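You operate a simulated robot arm through the tools that you are given. There is no shell and no other tool. Be economical: measure what you need, move in short steps, check, and stop when the job is done.

Carry out the task below with a simulated robot arm. There is one attempt and no reset: what you move stays moved.

## Task
Stack the 12 mm cap from the steel bench on top of the 22 mm cap.
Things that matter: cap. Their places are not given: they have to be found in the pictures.

The check looks at the end state, three seconds after you hand in, the way a careful person would. Anything else that was tipped, shoved, dropped, spilled or broken makes it a failure. Lids that push on must go on centred and level and be pressed home; caps that screw on are set level and turned clockwise until they are tight.

## Robot
A 7-joint arm with a two-finger parallel gripper, fixed in place. Base frame: the origin is at the foot of the arm, x ahead of it, y to its left, z up; the work surface is at about z = 800. Lengths are in mm, angles in degrees, forces in N, time in s.
With the tool pointing down near the work surface it reaches from about 300 to 700 mm from the base axis. Its first joint turns from -66.0 to 66.0 degrees. Payload 1.57 kg.
Tool frame: the origin (TCP) lies between the finger pads and is the grasp point; the fingertips stand 30 mm ahead of it; z points along the fingers, y is the line along which they close. Largest opening 110 mm; finger width 24, thickness 12; the body of the gripper, 48 by 112 mm, starts 78 mm behind the TCP.
Orientation is told as [roll, pitch, yaw] about the base's x, y, z axes, in that order, counted from this pose: with the fingers straight down and closing along the base's y, the tool's x points along the base's -x, its y along +y and its z along -z.

## Interface
- The arm moves only by the tool drive_tool. Its argument "plan" is a list of rows, each a list of 7 numbers: the shift along the base's x, y, z in mm, then the turn, a rotation vector about the base's x, y, z in degrees, then the gripper command, from -1 (shut) to 1 (fully open), values between in proportion. In form: [[x, y, z, rx, ry, rz, grip], ...]. A call has 1 to 8 rows; each row is the pose to reach, as a shift and turn from the pose commanded when the call began. Rows are played at 5 a second. More than 50 mm and 8.6 degrees between two rows, or a gripper value outside its range, and nothing of the call is played. Where a pose cannot be reached the arm comes as near as it can. A force on the tool above 40 N (or 10 N above the force at the start of the call, whichever is more), or a blocked arm, ends the call early, and 0.2 s more pass. Each finger travels about 108 mm/s and halts on what it meets, pressing with about 43 N; the grip force reading is that of the motor and also rises with nothing between the fingers. The clock runs only during rows and for 0.2 s after the last one: add rows that repeat a pose to give the fingers time. It gives the time, the measured TCP pose, the force on the tool (base axes), the opening and the grip force at its end, in the units of the frame above (readings bear some noise), and new pictures: "pictures" is both (left out), scene, wrist or none.
- Cameras (640 x 400 px; columns grow to the right, rows downward): "scene" is fixed at [135.5, -389.1, 1390.5]; the picture's right is [0.83, -0.55, 0.00], its down [-0.42, -0.63, -0.66] and it looks along [0.36, 0.55, -0.75] (base axes); focal length 300 px, centre (320, 200). "wrist" rides on the gripper at [-36, 0, -80] in the tool frame; the picture's right is [0.00, -1.00, 0.00], its down [0.97, 0.00, -0.24] and it looks along [0.24, 0.00, 0.97] (tool axes); focal length 218 px, centre (320, 200).
- locate(camera, pixels): for up to 12 pixels [column, row] of the newest picture of that camera ("zoom" is the newest enlarged one), the place [x, y, z] in the base frame of the surface seen there, good to about 2 mm, but the place of the scene camera against the robot may be out by one fixed shift of up to 25 mm in any direction. The clock stands still meanwhile.
- inspect(camera, box): a new picture of the part [left, top, right, bottom] of that camera's present view, enlarged. The clock stands still meanwhile.
- job_done(): hands the job in; it is judged then, once.

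Go step by step. Measure first, check grasps and placings, and put right what went wrong. The budget is 60 turns and 120 pictures, counting those below and the enlarged ones. Unless the task says otherwise, let go and move clear before handing in, and close with one line.

The tools are called after "Call:" by a JSON object that holds its "name" and its "arguments". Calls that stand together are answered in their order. drive_tool: Moves the arm, as the interface text tells. Its arguments: {"type":"object","properties":{"plan":{"type":"array"},"pictures":{"type":"string","enum":["both","scene","wrist","none"]}},"required":["plan"]} The other tools are called the same way: locate (camera, pixels) gives the place of the surface under pixels of a picture; inspect (camera, box) takes an enlarged picture of a part of a camera's view; job_done () hands the job in.

At the start:

```text
time: 0.0
tool_pos: [337.3, 126.3, 1057.5]
ee_rot: [0.0, 0.0, 0.1]
wrist_force: [0.7, -0.2, -0.6]
opening: 110.1
finger_force: 0.1
```

scene: 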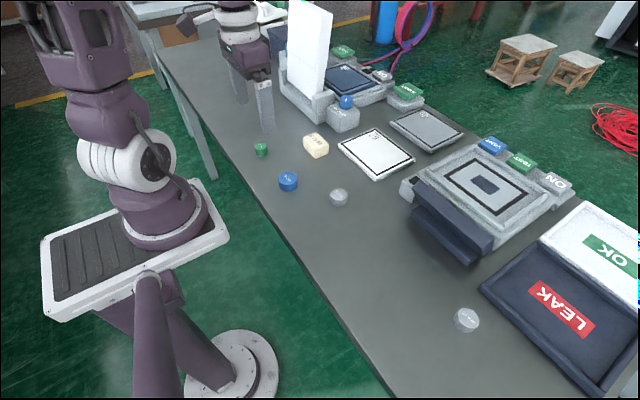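
wrist: 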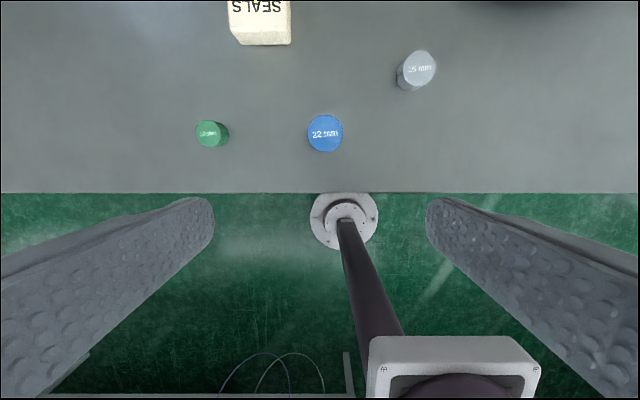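

The wrist view shows a green cap at (210,133), a blue 22 mm cap at (325,133) and a grey 16 mm cap at (417,70). I'll enlarge the view to read the labels and locate the caps.

Call:
{"name": "inspect", "arguments": {"camera": "wrist", "box": [180, 40, 460, 190]}}

Call:
{"name": "inspect", "arguments": {"camera": "scene", "box": [230, 120, 390, 220]}}

Call:
{"name": "locate", "arguments": {"camera": "wrist", "pixels": [[210, 133], [198, 133], [210, 121], [325, 133], [308, 133], [342, 133], [325, 116], [417, 70], [270, 160], [262, 25]]}}

```text
2.29 times, centred on (320, 115) of wrist
```

zoom: 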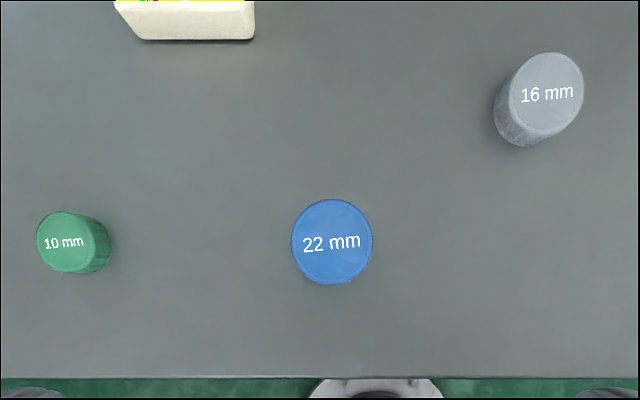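

```text
4.00 times, centred on (310, 170) of scene
```

zoom: 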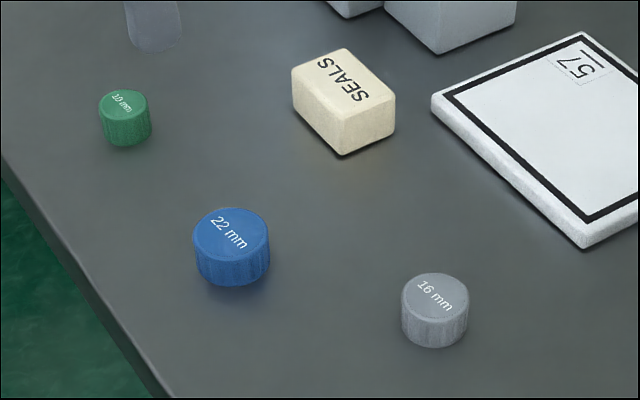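

```text
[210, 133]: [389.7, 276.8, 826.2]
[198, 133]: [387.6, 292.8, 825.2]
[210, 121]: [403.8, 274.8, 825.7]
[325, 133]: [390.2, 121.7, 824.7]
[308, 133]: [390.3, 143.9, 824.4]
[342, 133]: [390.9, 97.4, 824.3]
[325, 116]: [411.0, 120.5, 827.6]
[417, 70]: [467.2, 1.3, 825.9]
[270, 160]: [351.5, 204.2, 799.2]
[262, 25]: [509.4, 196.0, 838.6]
```

The green cap is 10 mm and the grey one 16 mm, so the 12 mm cap is elsewhere. Candidates are the grey one at scene (466,320) and the blue one at (347,102), so I'll enlarge both.

Call:
{"name": "inspect", "arguments": {"camera": "scene", "box": [416, 290, 512, 350]}}

Call:
{"name": "inspect", "arguments": {"camera": "scene", "box": [300, 40, 460, 140]}}

Call:
{"name": "locate", "arguments": {"camera": "scene", "pixels": [[466, 316], [288, 177], [261, 146], [337, 193], [347, 101], [440, 320], [383, 75]]}}

```text
6.67 times, centred on (464, 320) of scene
```

zoom: 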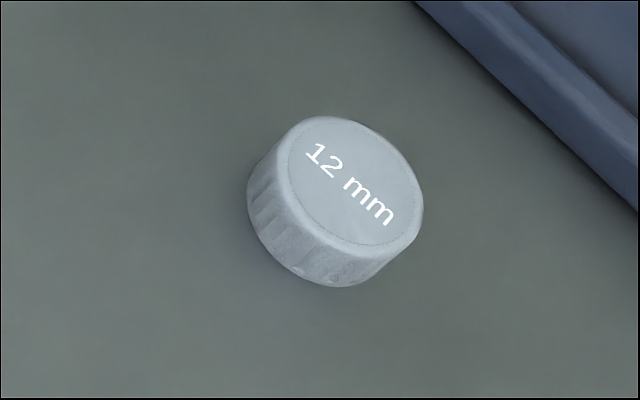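

```text
4.00 times, centred on (380, 90) of scene
```

zoom: 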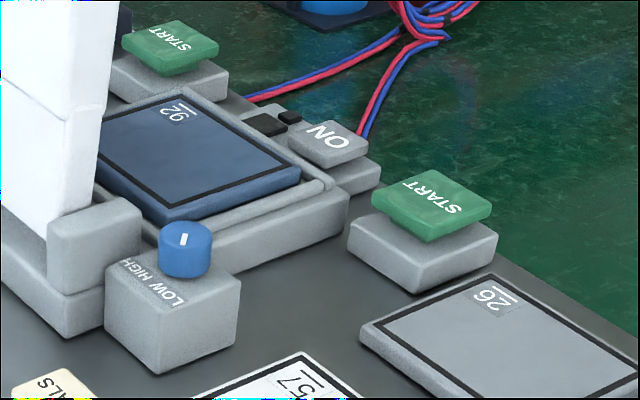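

```text
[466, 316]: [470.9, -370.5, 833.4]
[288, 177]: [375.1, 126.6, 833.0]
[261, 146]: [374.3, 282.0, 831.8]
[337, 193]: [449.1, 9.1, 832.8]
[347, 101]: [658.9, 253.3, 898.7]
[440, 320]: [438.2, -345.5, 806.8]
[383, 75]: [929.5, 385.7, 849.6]
```

The 12 mm cap is the grey one at scene (466,316), located at about (471,-370). The scene camera is off by about (+15,-5,-8), which puts the real position near (486,-376,825). I'll move over it while staying high.

Call:
{"name": "drive_tool", "arguments": {"plan": [[10, -45, 0, 0, 0, 0, 1], [20, -90, 0, 0, 0, 0, 1], [30, -135, 0, 0, 0, 0, 1], [40, -180, 0, 0, 0, 0, 1], [50, -225, 0, 0, 0, 0, 1], [60, -270, 0, 0, 0, 0, 1], [70, -315, 0, 0, 0, 0, 1], [80, -360, 0, 0, 0, 0, 1]], "pictures": "none"}}

Call:
{"name": "drive_tool", "arguments": {"plan": [[10, -45, -20, 0, 0, 0, 1], [20, -90, -40, 0, 0, 0, 1], [30, -135, -60, 0, 0, 0, 1], [30, -140, -80, 0, 0, 0, 1], [30, -140, -80, 0, 0, 0, 1]]}}

```text
time: 1.8
tool_pos: [418.1, -232.3, 1057.1]
ee_rot: [0.1, -0.1, 0.0]
wrist_force: [0.1, -0.5, 0.2]
opening: 110.0
finger_force: 0.1
```

```text
refused: row 1 steps farther than a row can; nothing moved
```

The first leg went as planned, reaching (418,-232,1057). The second was refused because one step was over 50 mm, so I'll use smaller steps.

Call:
{"name": "drive_tool", "arguments": {"plan": [[5, -40, -15, 0, 0, 0, 1], [10, -80, -30, 0, 0, 0, 1], [20, -115, -50, 0, 0, 0, 1], [30, -142, -80, 0, 0, 0, 1], [30, -142, -80, 0, 0, 0, 1]]}}

```text
time: 3.0
tool_pos: [447.4, -376.8, 975.0]
ee_rot: [0.0, 0.0, 0.0]
wrist_force: [0.9, 0.0, 0.0]
opening: 109.8
finger_force: 0.0
```

scene: 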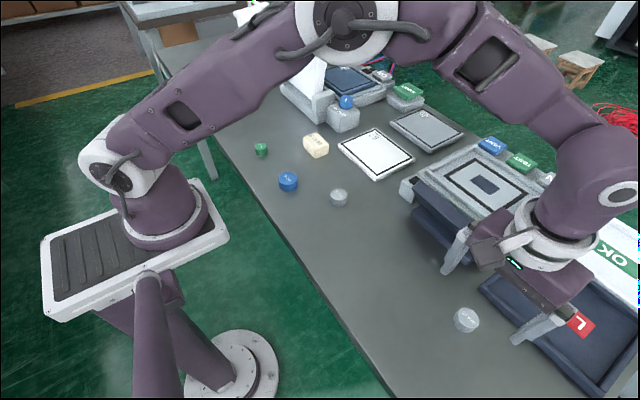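
wrist: 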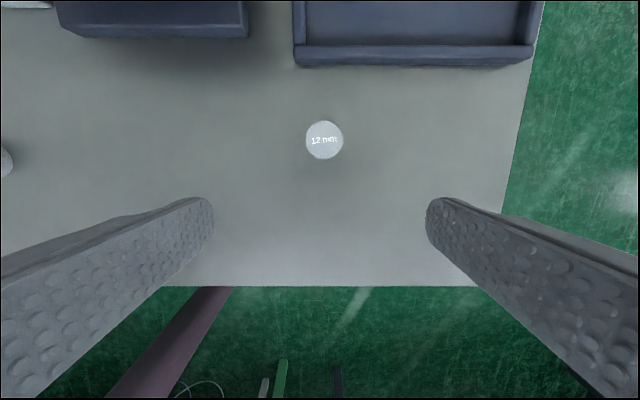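

The 12 mm cap shows clearly at wrist (324,140). I'll locate its centre and edges, and the edge of the bin.

Call:
{"name": "locate", "arguments": {"camera": "wrist", "pixels": [[324, 140], [309, 140], [340, 140], [324, 124], [324, 155], [300, 62], [400, 62], [400, 50], [240, 34]]}}

Call:
{"name": "inspect", "arguments": {"camera": "wrist", "box": [276, 110, 372, 170]}}

```text
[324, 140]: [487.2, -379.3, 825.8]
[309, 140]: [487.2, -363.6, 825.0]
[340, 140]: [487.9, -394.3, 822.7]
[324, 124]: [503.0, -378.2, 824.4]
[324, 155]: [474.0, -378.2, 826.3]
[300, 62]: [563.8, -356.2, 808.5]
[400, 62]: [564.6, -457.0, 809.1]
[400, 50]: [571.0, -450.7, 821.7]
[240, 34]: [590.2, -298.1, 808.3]
```

```text
6.67 times, centred on (324, 140) of wrist
```

zoom: 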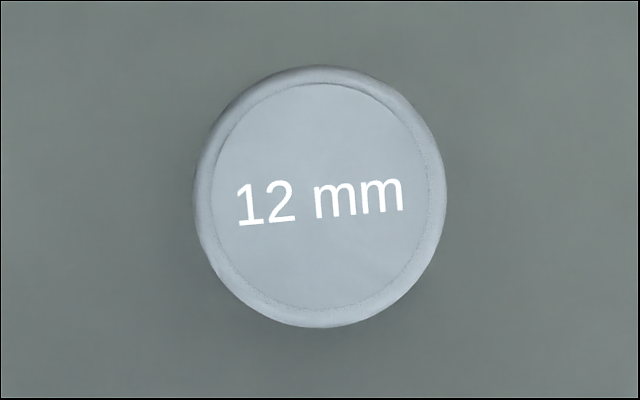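

The cap's centre is about (488,-379), about 37 mm across, with its top at 825. The bin wall at x≈564 is clear of the gripper, so I'll line up and descend to TCP z≈836.

Call:
{"name": "drive_tool", "arguments": {"plan": [[40, -2, 0, 0, 0, 0, 1], [40.5, -2, -40, 0, 0, 0, 1], [40.5, -2, -80, 0, 0, 0, 1], [40.5, -2, -115, 0, 0, 0, 1], [40.5, -2, -138, 0, 0, 0, 1], [40.5, -2, -138, 0, 0, 0, 1]]}}

```text
time: 4.4
tool_pos: [488.0, -377.6, 838.7]
ee_rot: [0.1, -0.1, 0.0]
wrist_force: [-0.7, 0.7, 0.1]
opening: 110.0
finger_force: 0.1
```

scene: 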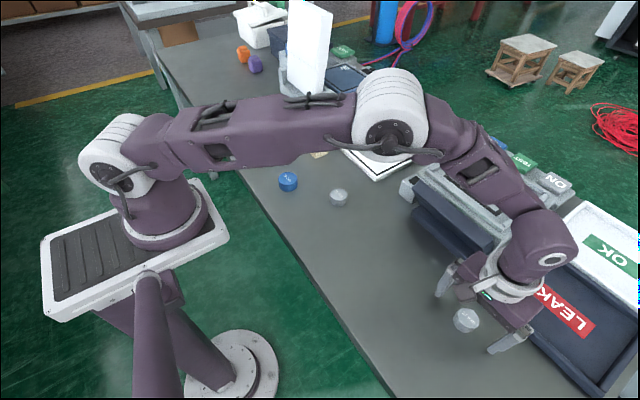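
wrist: 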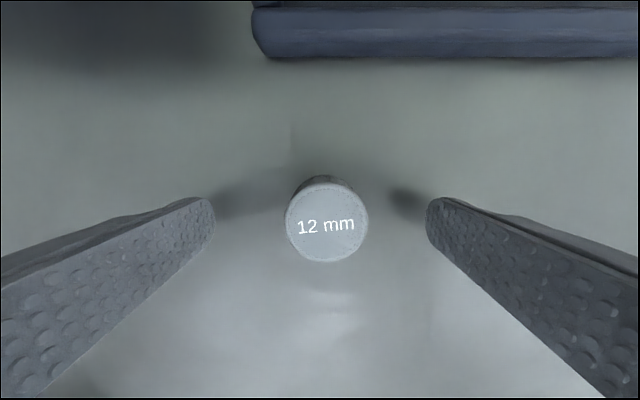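

The arm is around the cap. The cap sits at column 327, slightly towards -y, so I'll measure the centring again before closing.

Call:
{"name": "locate", "arguments": {"camera": "wrist", "pixels": [[327, 220], [290, 220], [364, 220], [327, 190], [327, 255]]}}

```text
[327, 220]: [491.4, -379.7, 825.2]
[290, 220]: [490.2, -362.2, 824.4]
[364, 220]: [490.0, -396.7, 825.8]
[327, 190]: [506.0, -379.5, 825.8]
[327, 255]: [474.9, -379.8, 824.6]
```

The centre is at (490,-379.6), so I'll shift by (+2,-2,-2), close close to the cap's width first, and then grip.

Call:
{"name": "drive_tool", "arguments": {"plan": [[2, -2, -2, 0, 0, 0, 1], [2, -2, -2, 0, 0, 0, 0.3], [2, -2, -2, 0, 0, 0, -0.15], [2, -2, -2, 0, 0, 0, -0.4], [2, -2, -2, 0, 0, 0, -0.7], [2, -2, -2, 0, 0, 0, -1], [2, -2, -2, 0, 0, 0, -1]]}}

```text
time: 6.0
tool_pos: [490.3, -379.5, 837.9]
ee_rot: [0.0, -0.1, -0.1]
wrist_force: [0.4, -0.3, -0.8]
opening: 37.4
finger_force: 43.4
```

scene: 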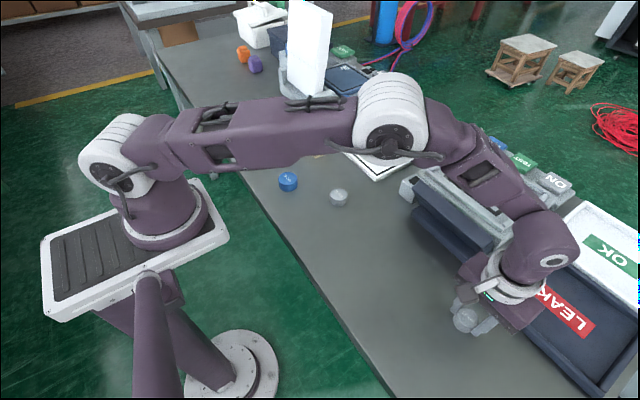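
wrist: 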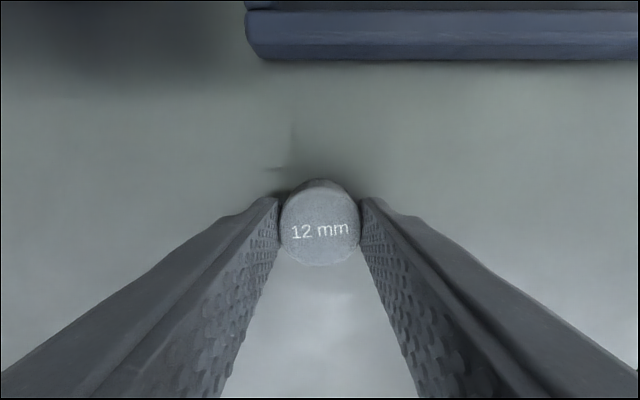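

The cap is held, with the opening at 37.4. I'll lift it straight up and check.

Call:
{"name": "drive_tool", "arguments": {"plan": [[0, 0, 20, 0, 0, 0, -1], [0, 0, 55, 0, 0, 0, -1], [0, 0, 95, 0, 0, 0, -1], [0, 0, 140, 0, 0, 0, -1], [0, 0, 140, 0, 0, 0, -1]], "pictures": "wrist"}}

Call:
{"name": "locate", "arguments": {"camera": "wrist", "pixels": [[320, 225], [320, 200], [320, 255], [290, 225], [350, 225]]}}

```text
time: 7.2
tool_pos: [490.2, -378.8, 979.1]
ee_rot: [0.0, 0.0, 0.0]
wrist_force: [0.3, -0.6, -0.2]
opening: 0.2
finger_force: 21.5
```

wrist: 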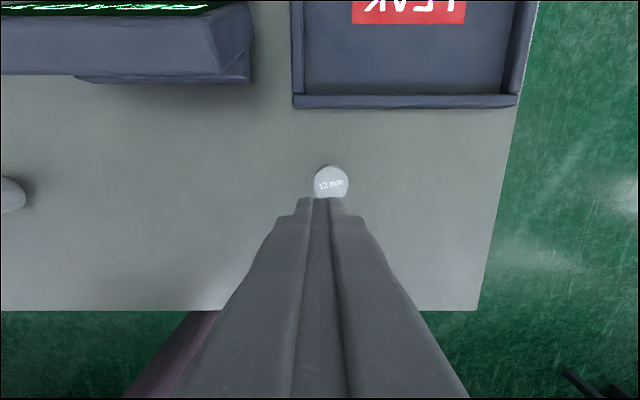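

```text
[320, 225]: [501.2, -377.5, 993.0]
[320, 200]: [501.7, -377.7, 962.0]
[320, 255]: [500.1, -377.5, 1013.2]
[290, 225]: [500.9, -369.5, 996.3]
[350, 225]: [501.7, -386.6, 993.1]
```

The lift slipped: the fingers shut to 0.2 mm and the cap stayed on the bench at wrist (331,182). I'll open up and check whether it's still upright.

Call:
{"name": "drive_tool", "arguments": {"plan": [[-20, 0, 0, 0, 0, 0, 0.5], [-40, 0, 0, 0, 0, 0, 1], [-40, 0, 0, 0, 0, 0, 1], [-40, 0, 0, 0, 0, 0, 1]], "pictures": "wrist"}}

Call:
{"name": "inspect", "arguments": {"camera": "wrist", "box": [276, 110, 372, 170]}}

Call:
{"name": "inspect", "arguments": {"camera": "scene", "box": [416, 290, 512, 350]}}

Call:
{"name": "locate", "arguments": {"camera": "wrist", "pixels": [[324, 140], [309, 140], [340, 140], [324, 126], [324, 153]]}}

```text
time: 8.2
tool_pos: [451.3, -379.0, 978.2]
ee_rot: [0.0, 0.0, -0.1]
wrist_force: [-0.8, -0.3, 0.1]
opening: 110.2
finger_force: 0.0
```

wrist: 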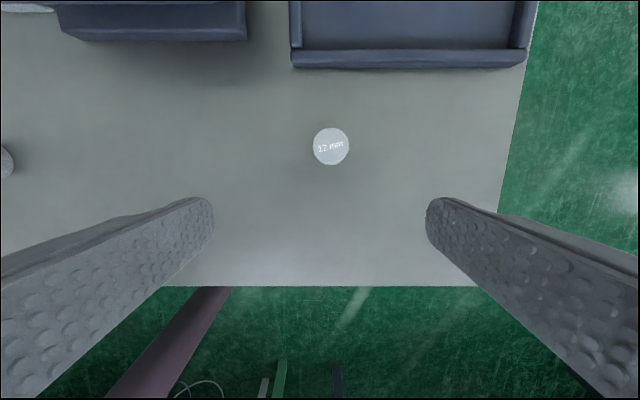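

```text
6.67 times, centred on (324, 140) of wrist
```

zoom: 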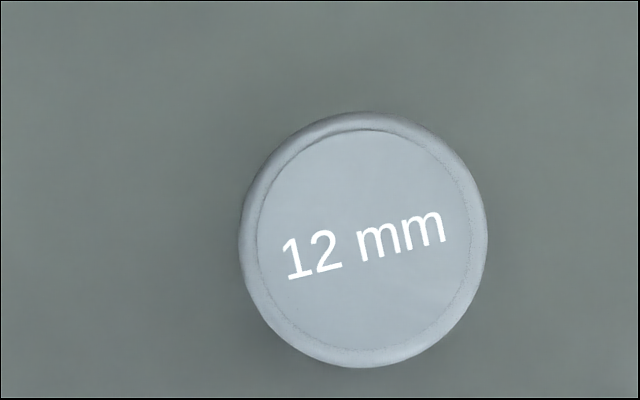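

```text
6.67 times, centred on (464, 320) of scene
```

zoom: 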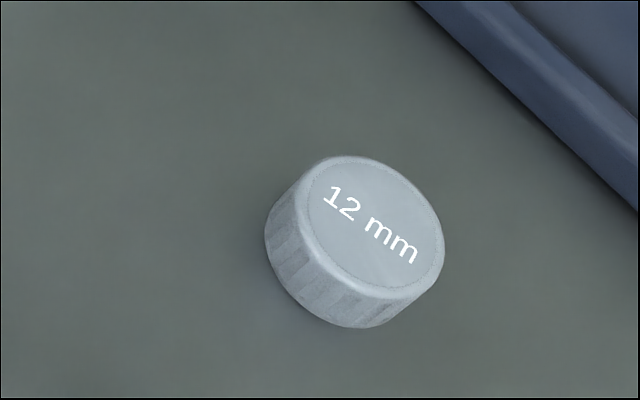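

```text
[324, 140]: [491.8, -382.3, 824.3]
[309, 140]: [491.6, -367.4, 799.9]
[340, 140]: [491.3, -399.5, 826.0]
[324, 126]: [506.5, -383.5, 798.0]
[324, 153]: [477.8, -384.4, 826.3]
```

The cap is still upright, rotated slightly and shifted. Its centre is now at wrist (330.4,146). I'd gripped too high, with the tips at 808, so next time I'll go to TCP z≈832.

Call:
{"name": "locate", "arguments": {"camera": "wrist", "pixels": [[330.4, 146], [316, 146], [345, 146], [330.4, 131], [330.4, 161]]}}

```text
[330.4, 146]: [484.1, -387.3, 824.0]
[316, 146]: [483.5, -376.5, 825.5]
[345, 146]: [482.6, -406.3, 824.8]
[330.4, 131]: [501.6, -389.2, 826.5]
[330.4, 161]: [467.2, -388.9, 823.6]
```

By ray geometry the centre is about (487,-389.5). I'll descend around it again and re-measure close up.

Call:
{"name": "drive_tool", "arguments": {"plan": [[36, -10.5, 0, 0, 0, 0, 1], [36, -10.5, -40, 0, 0, 0, 1], [36, -10.5, -80, 0, 0, 0, 1], [36, -10.5, -115, 0, 0, 0, 1], [36, -10.5, -135, 0, 0, 0, 1], [36, -10.5, -135, 0, 0, 0, 1]], "pictures": "wrist"}}

Call:
{"name": "inspect", "arguments": {"camera": "wrist", "box": [240, 170, 400, 270]}}

Call:
{"name": "locate", "arguments": {"camera": "wrist", "pixels": [[320, 220], [290, 220], [350, 220], [320, 195], [320, 245]]}}

```text
time: 9.6
tool_pos: [486.2, -389.3, 841.4]
ee_rot: [0.0, -0.1, 0.0]
wrist_force: [-0.1, 0.2, 0.2]
opening: 110.0
finger_force: 0.0
```

wrist: 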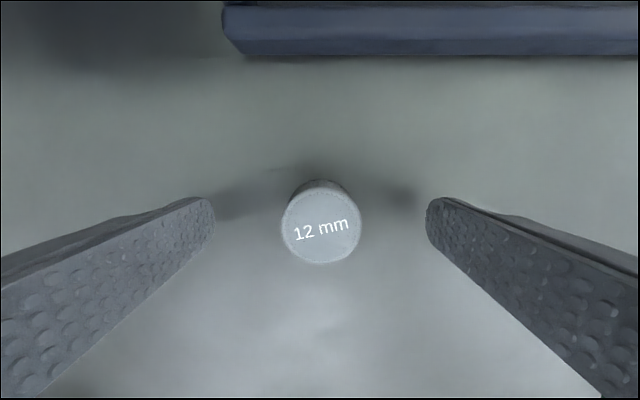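

```text
4.00 times, centred on (320, 220) of wrist
```

zoom: 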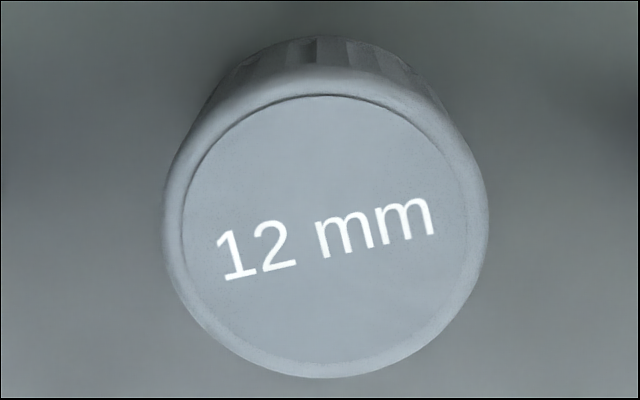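

```text
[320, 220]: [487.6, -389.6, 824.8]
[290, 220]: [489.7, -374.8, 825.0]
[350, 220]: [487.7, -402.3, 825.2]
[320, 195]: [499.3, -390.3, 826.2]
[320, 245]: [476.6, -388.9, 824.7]
```

The cap's top is centred at about (486,-390), matching the TCP. I'll go down 9 mm so the tips are near 802, then grip, hold, and lift gently by a few mm.

Call:
{"name": "drive_tool", "arguments": {"plan": [[0, -0.5, -9, 0, 0, 0, 1], [0, -0.5, -9, 0, 0, 0, 0.3], [0, -0.5, -9, 0, 0, 0, -0.2], [0, -0.5, -9, 0, 0, 0, -0.6], [0, -0.5, -9, 0, 0, 0, -1], [0, -0.5, -9, 0, 0, 0, -1], [0, -0.5, -9, 0, 0, 0, -1], [0, -0.5, -9, 0, 0, 0, -1]], "pictures": "wrist"}}

Call:
{"name": "drive_tool", "arguments": {"plan": [[0, 0, 1, 0, 0, 0, -1], [0, 0, 3, 0, 0, 0, -1], [0, 0, 5, 0, 0, 0, -1], [0, 0, 8, 0, 0, 0, -1], [0, 0, 8, 0, 0, 0, -1]]}}

```text
time: 11.4
tool_pos: [486.1, -389.2, 832.5]
ee_rot: [0.0, 0.1, 0.0]
wrist_force: [-0.1, -0.2, -0.7]
opening: 37.3
finger_force: 43.1
```

wrist: 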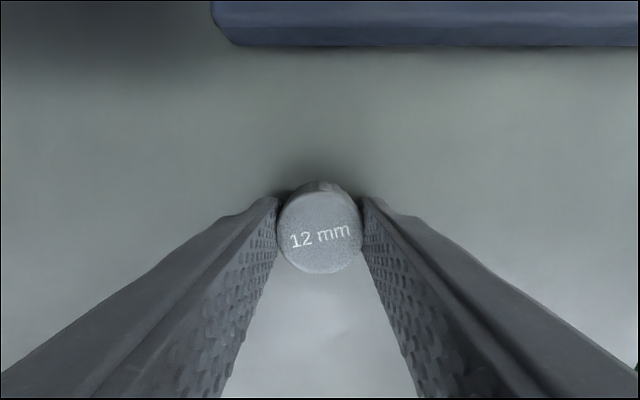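

```text
time: 12.6
tool_pos: [486.2, -390.5, 841.9]
ee_rot: [0.0, -0.1, 0.0]
wrist_force: [0.0, -0.6, -0.2]
opening: 37.5
finger_force: 43.2
```

scene: 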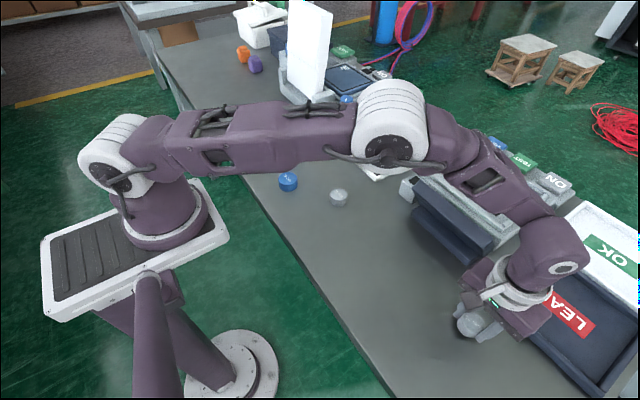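
wrist: 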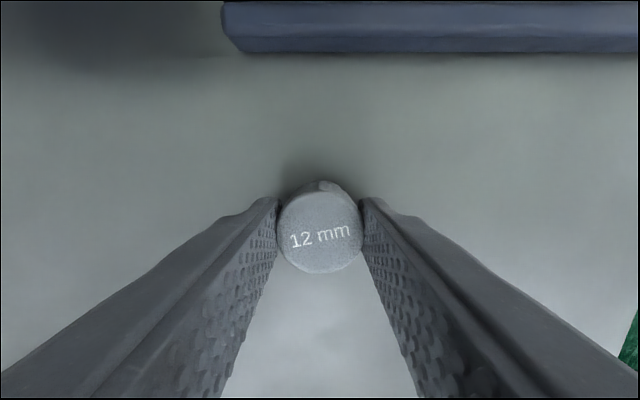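

The cap stays fixed in the fingers at (320,232) and rises with them. I'll carry on lifting more slowly.

Call:
{"name": "drive_tool", "arguments": {"plan": [[0, 0, 5, 0, 0, 0, -1], [0, 0, 12, 0, 0, 0, -1], [0, 0, 22, 0, 0, 0, -1], [0, 0, 34, 0, 0, 0, -1], [0, 0, 46, 0, 0, 0, -1], [0, 0, 58, 0, 0, 0, -1], [0, 0, 68, 0, 0, 0, -1], [0, 0, 74, 0, 0, 0, -1]], "pictures": "wrist"}}

```text
time: 14.4
tool_pos: [486.3, -389.0, 915.5]
ee_rot: [0.0, -0.1, -0.1]
wrist_force: [-1.1, 1.1, 0.9]
opening: 37.3
finger_force: 42.9
```

wrist: 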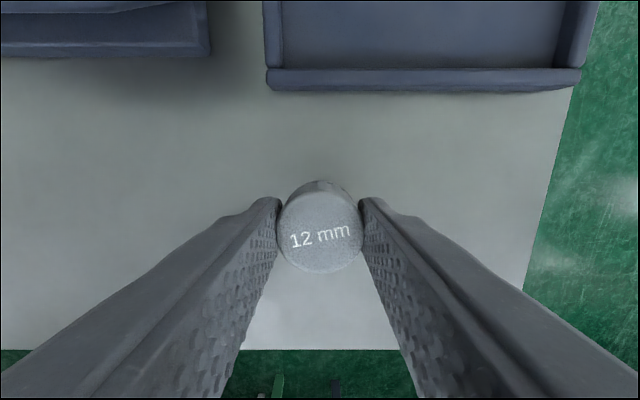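

The grip is firm. I'll carry the cap towards the 22 mm cap at about (390,119), stopping short in x so I can measure it.

Call:
{"name": "drive_tool", "arguments": {"plan": [[-5, 15, 10, 0, 0, 0, -1], [-15, 45, 25, 0, 0, 0, -1], [-25, 78, 35, 0, 0, 0, -1], [-35, 112, 40, 0, 0, 0, -1], [-45, 146, 40, 0, 0, 0, -1], [-55, 180, 40, 0, 0, 0, -1], [-65, 214, 40, 0, 0, 0, -1], [-75, 248, 40, 0, 0, 0, -1]], "pictures": "none"}}

Call:
{"name": "drive_tool", "arguments": {"plan": [[-10, 34, 0, 0, 0, 0, -1], [-20, 70, 0, 0, 0, 0, -1], [-30, 106, 0, 0, 0, 0, -1], [-40, 142, 0, 0, 0, 0, -1], [-50, 178, 0, 0, 0, 0, -1], [-60, 214, 0, 0, 0, 0, -1], [-70, 245, 0, 0, 0, 0, -1], [-75, 260, 0, 0, 0, 0, -1]]}}

```text
time: 16.2
tool_pos: [410.9, -142.6, 956.1]
ee_rot: [0.0, 0.0, 0.0]
wrist_force: [0.3, -0.1, -0.7]
opening: 37.5
finger_force: 43.1
```

```text
time: 18.0
tool_pos: [336.2, 118.9, 956.4]
ee_rot: [0.0, 0.1, 0.0]
wrist_force: [0.0, 0.0, -0.7]
opening: 37.3
finger_force: 43.1
```

scene: 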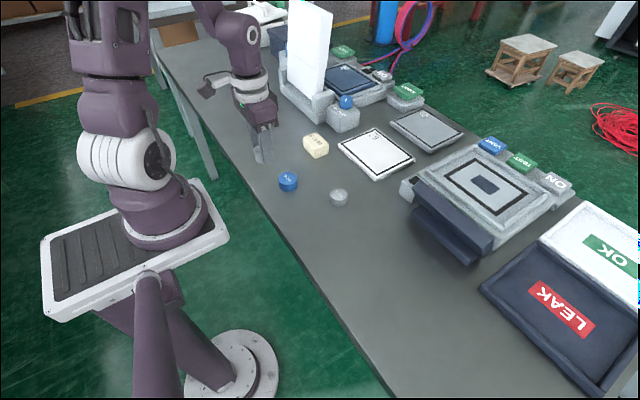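
wrist: 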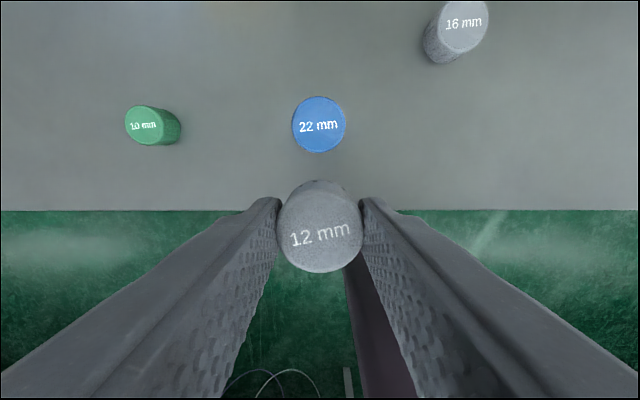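

The blue 22 mm cap is at wrist (319,124) and the held cap at (320,232). I'll enlarge both for their exact centres.

Call:
{"name": "inspect", "arguments": {"camera": "wrist", "box": [240, 80, 400, 180]}}

Call:
{"name": "locate", "arguments": {"camera": "wrist", "pixels": [[319, 124], [295, 124], [343, 124], [319, 100], [319, 148], [320, 232], [290, 232], [350, 232], [320, 205], [320, 260]]}}

Call:
{"name": "inspect", "arguments": {"camera": "wrist", "box": [240, 180, 400, 280]}}

```text
4.00 times, centred on (320, 130) of wrist
```

zoom: 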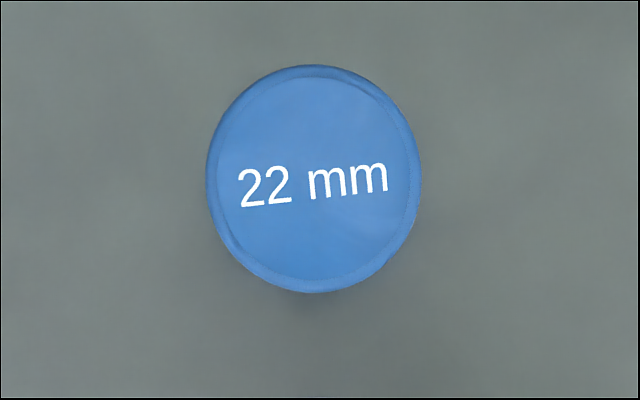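

```text
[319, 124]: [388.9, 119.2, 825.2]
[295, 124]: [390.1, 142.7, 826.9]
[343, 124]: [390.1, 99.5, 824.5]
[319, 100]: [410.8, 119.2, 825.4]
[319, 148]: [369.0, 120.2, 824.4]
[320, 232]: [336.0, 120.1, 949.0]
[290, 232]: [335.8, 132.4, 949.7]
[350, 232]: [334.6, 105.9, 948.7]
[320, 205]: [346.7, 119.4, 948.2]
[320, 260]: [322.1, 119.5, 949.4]
```

```text
4.00 times, centred on (320, 230) of wrist
```

zoom: 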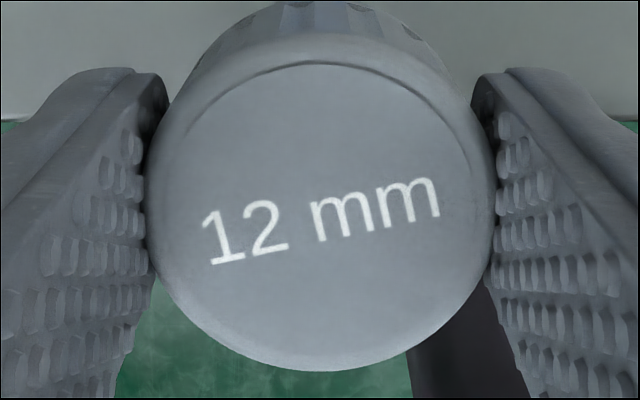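

Ray geometry puts the blue cap's centre at about (391,120.1) and the held cap's at (337,118.8). The shift is therefore about (+54,+1.3), and contact should come at TCP z≈857.5. I'll descend to just above it and check.

Call:
{"name": "drive_tool", "arguments": {"plan": [[20, 1.3, 0, 0, 0, 0, -1], [40, 1.3, -5, 0, 0, 0, -1], [54, 1.3, -20, 0, 0, 0, -1], [54, 1.3, -40, 0, 0, 0, -1], [54, 1.3, -60, 0, 0, 0, -1], [54, 1.3, -78, 0, 0, 0, -1], [54, 1.3, -90, 0, 0, 0, -1], [54, 1.3, -90, 0, 0, 0, -1]]}}

Call:
{"name": "inspect", "arguments": {"camera": "scene", "box": [240, 140, 336, 200]}}

Call:
{"name": "inspect", "arguments": {"camera": "wrist", "box": [240, 160, 400, 280]}}

```text
time: 19.8
tool_pos: [390.4, 119.6, 865.5]
ee_rot: [-0.1, 0.0, -0.1]
wrist_force: [0.3, 0.5, 0.3]
opening: 37.1
finger_force: 42.8
```

scene: 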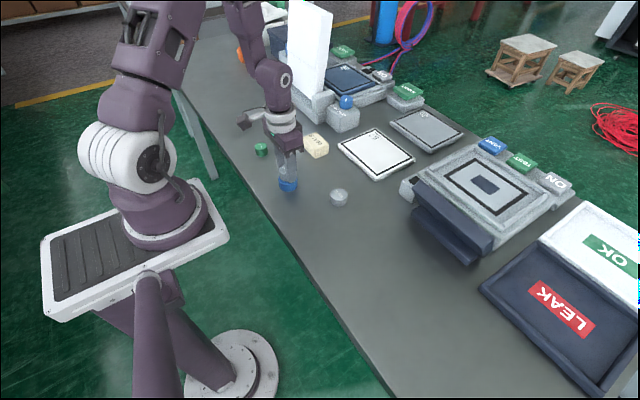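
wrist: 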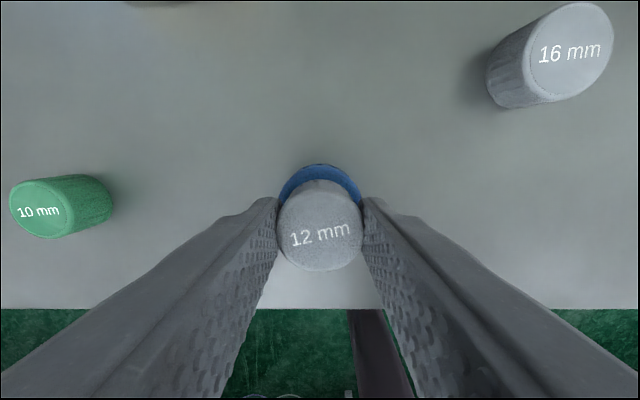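

```text
6.67 times, centred on (288, 170) of scene
```

zoom: 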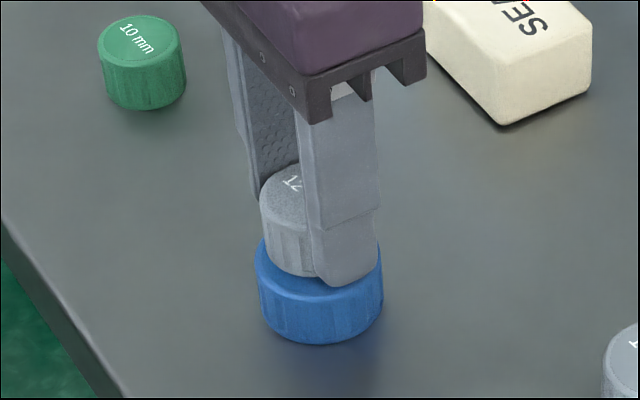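

```text
3.33 times, centred on (320, 220) of wrist
```

zoom: 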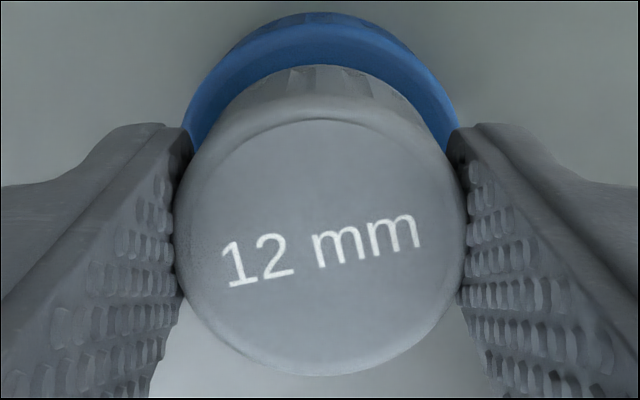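

It's well aligned in y, about 8 mm above contact. I'll lower it slowly and watch the force.

Call:
{"name": "drive_tool", "arguments": {"plan": [[0, 0.3, -3, 0, 0, 0, -1], [0, 0.3, -5, 0, 0, 0, -1], [0, 0.3, -6.5, 0, 0, 0, -1], [0, 0.3, -7.5, 0, 0, 0, -1], [0, 0.3, -7.5, 0, 0, 0, -1]], "pictures": "none"}}

Call:
{"name": "inspect", "arguments": {"camera": "scene", "box": [256, 150, 320, 200]}}

```text
time: 21.0
tool_pos: [389.4, 120.4, 858.0]
ee_rot: [0.1, -0.1, -0.1]
wrist_force: [-2.4, -0.4, 22.4]
opening: 37.5
finger_force: 42.8
```

```text
8.00 times, centred on (288, 175) of scene
```

zoom: 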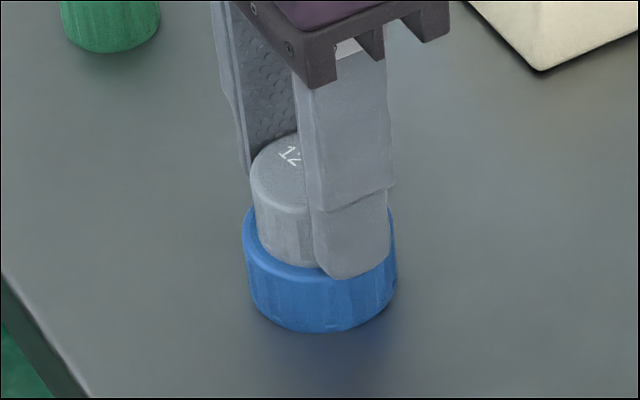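

Contact is made at 22 N. I'll ease off half a millimetre and open the fingers gradually.

Call:
{"name": "drive_tool", "arguments": {"plan": [[0, 0, 0.5, 0, 0, 0, -1], [0, 0, 0.5, 0, 0, 0, -0.34], [0, 0, 0.5, 0, 0, 0, -0.28], [0, 0, 0.5, 0, 0, 0, -0.2], [0, 0, 0.5, 0, 0, 0, 0.0], [0, 0, 0.5, 0, 0, 0, 0.3], [0, 0, 0.5, 0, 0, 0, 0.6]]}}

Call:
{"name": "inspect", "arguments": {"camera": "wrist", "box": [240, 160, 400, 280]}}

```text
time: 22.6
tool_pos: [391.7, 119.4, 858.3]
ee_rot: [0.0, 0.1, 0.0]
wrist_force: [-0.4, 0.4, 0.6]
opening: 88.0
finger_force: 0.1
```

scene: 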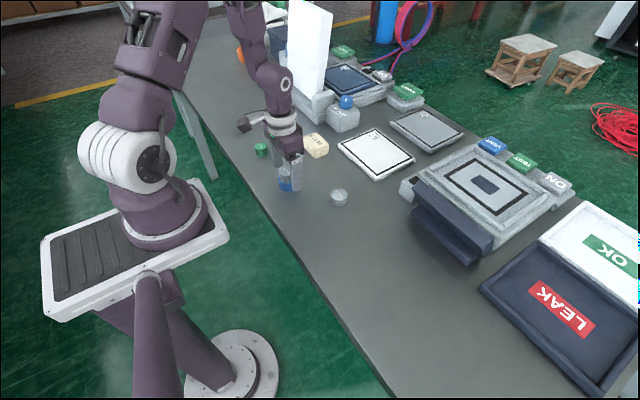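
wrist: 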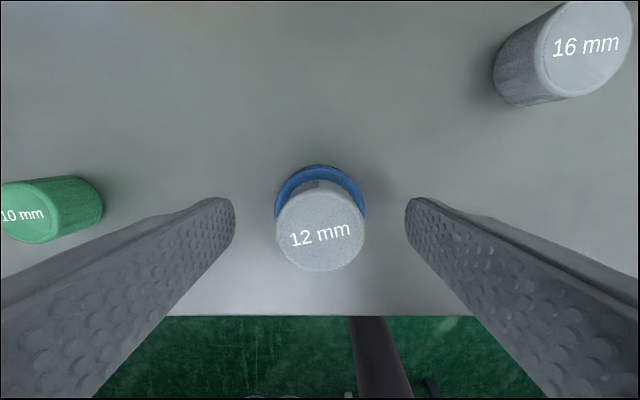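

```text
3.33 times, centred on (320, 220) of wrist
```

zoom: 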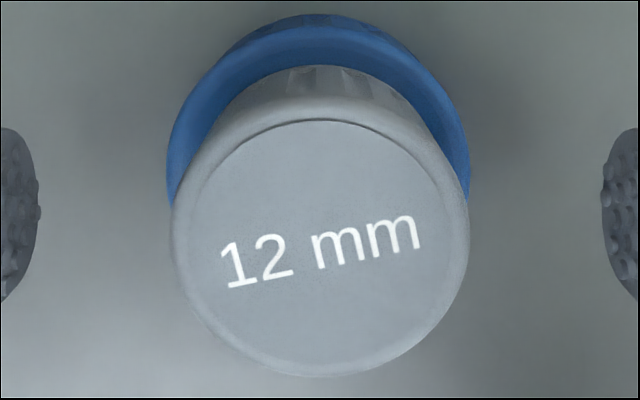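

The cap is released and resting level on the blue one. I'll open fully, rise, and check the stack from above.

Call:
{"name": "drive_tool", "arguments": {"plan": [[0, 0, 2, 0, 0, 0, 0.9], [0, 0, 20, 0, 0, 0, 1], [0, 0, 50, 0, 0, 0, 1], [0, 0, 90, 0, 0, 0, 1], [-20, 0, 120, 0, 0, 0, 1], [-40, 0, 150, 0, 0, 0, 1], [-40, 0, 150, 0, 0, 0, 1]]}}

Call:
{"name": "inspect", "arguments": {"camera": "scene", "box": [256, 150, 320, 200]}}

Call:
{"name": "inspect", "arguments": {"camera": "wrist", "box": [272, 110, 368, 170]}}

```text
time: 24.2
tool_pos: [350.2, 119.4, 1008.3]
ee_rot: [0.1, 0.0, 0.1]
wrist_force: [-0.9, 0.4, 0.4]
opening: 109.9
finger_force: 0.0
```

scene: 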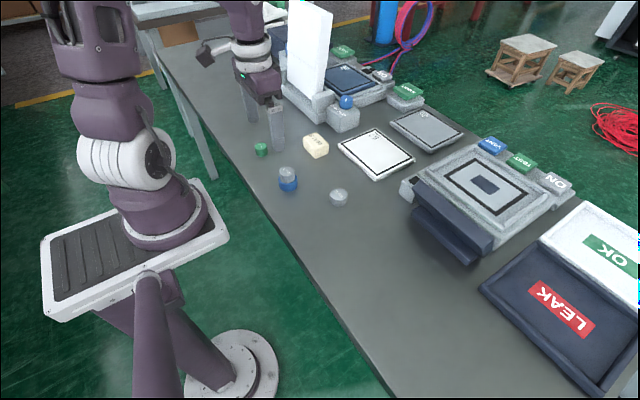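
wrist: 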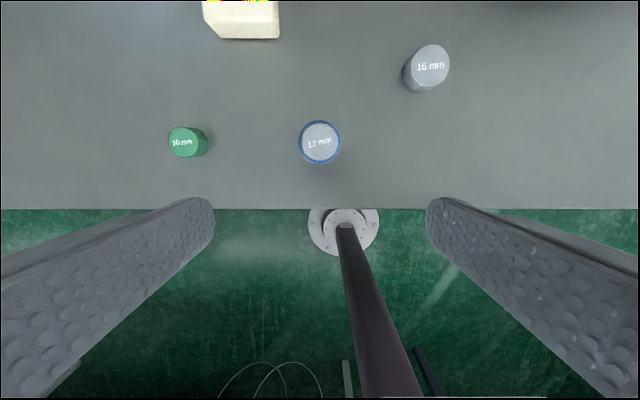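

```text
8.00 times, centred on (288, 175) of scene
```

zoom: 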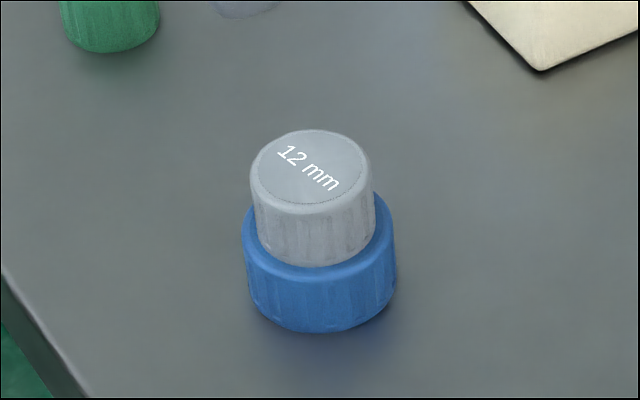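

```text
6.67 times, centred on (320, 140) of wrist
```

zoom: 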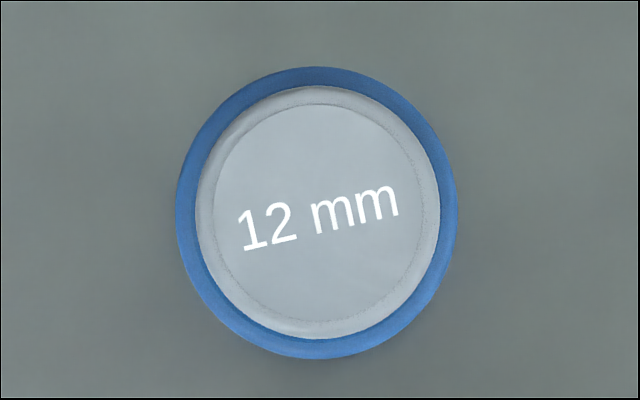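

The stack is upright and centred, with an even blue ring around the grey cap. The gripper is clear, so I'm handing in.

Call:
{"name": "job_done", "arguments": {}}

```text
The job is handed in.
```

The 12 mm cap is stacked level and centred on the 22 mm cap, and the other objects I could see in the final pictures were undisturbed; my first grasp slipped, but the cap stayed upright on the bench and the second one held.
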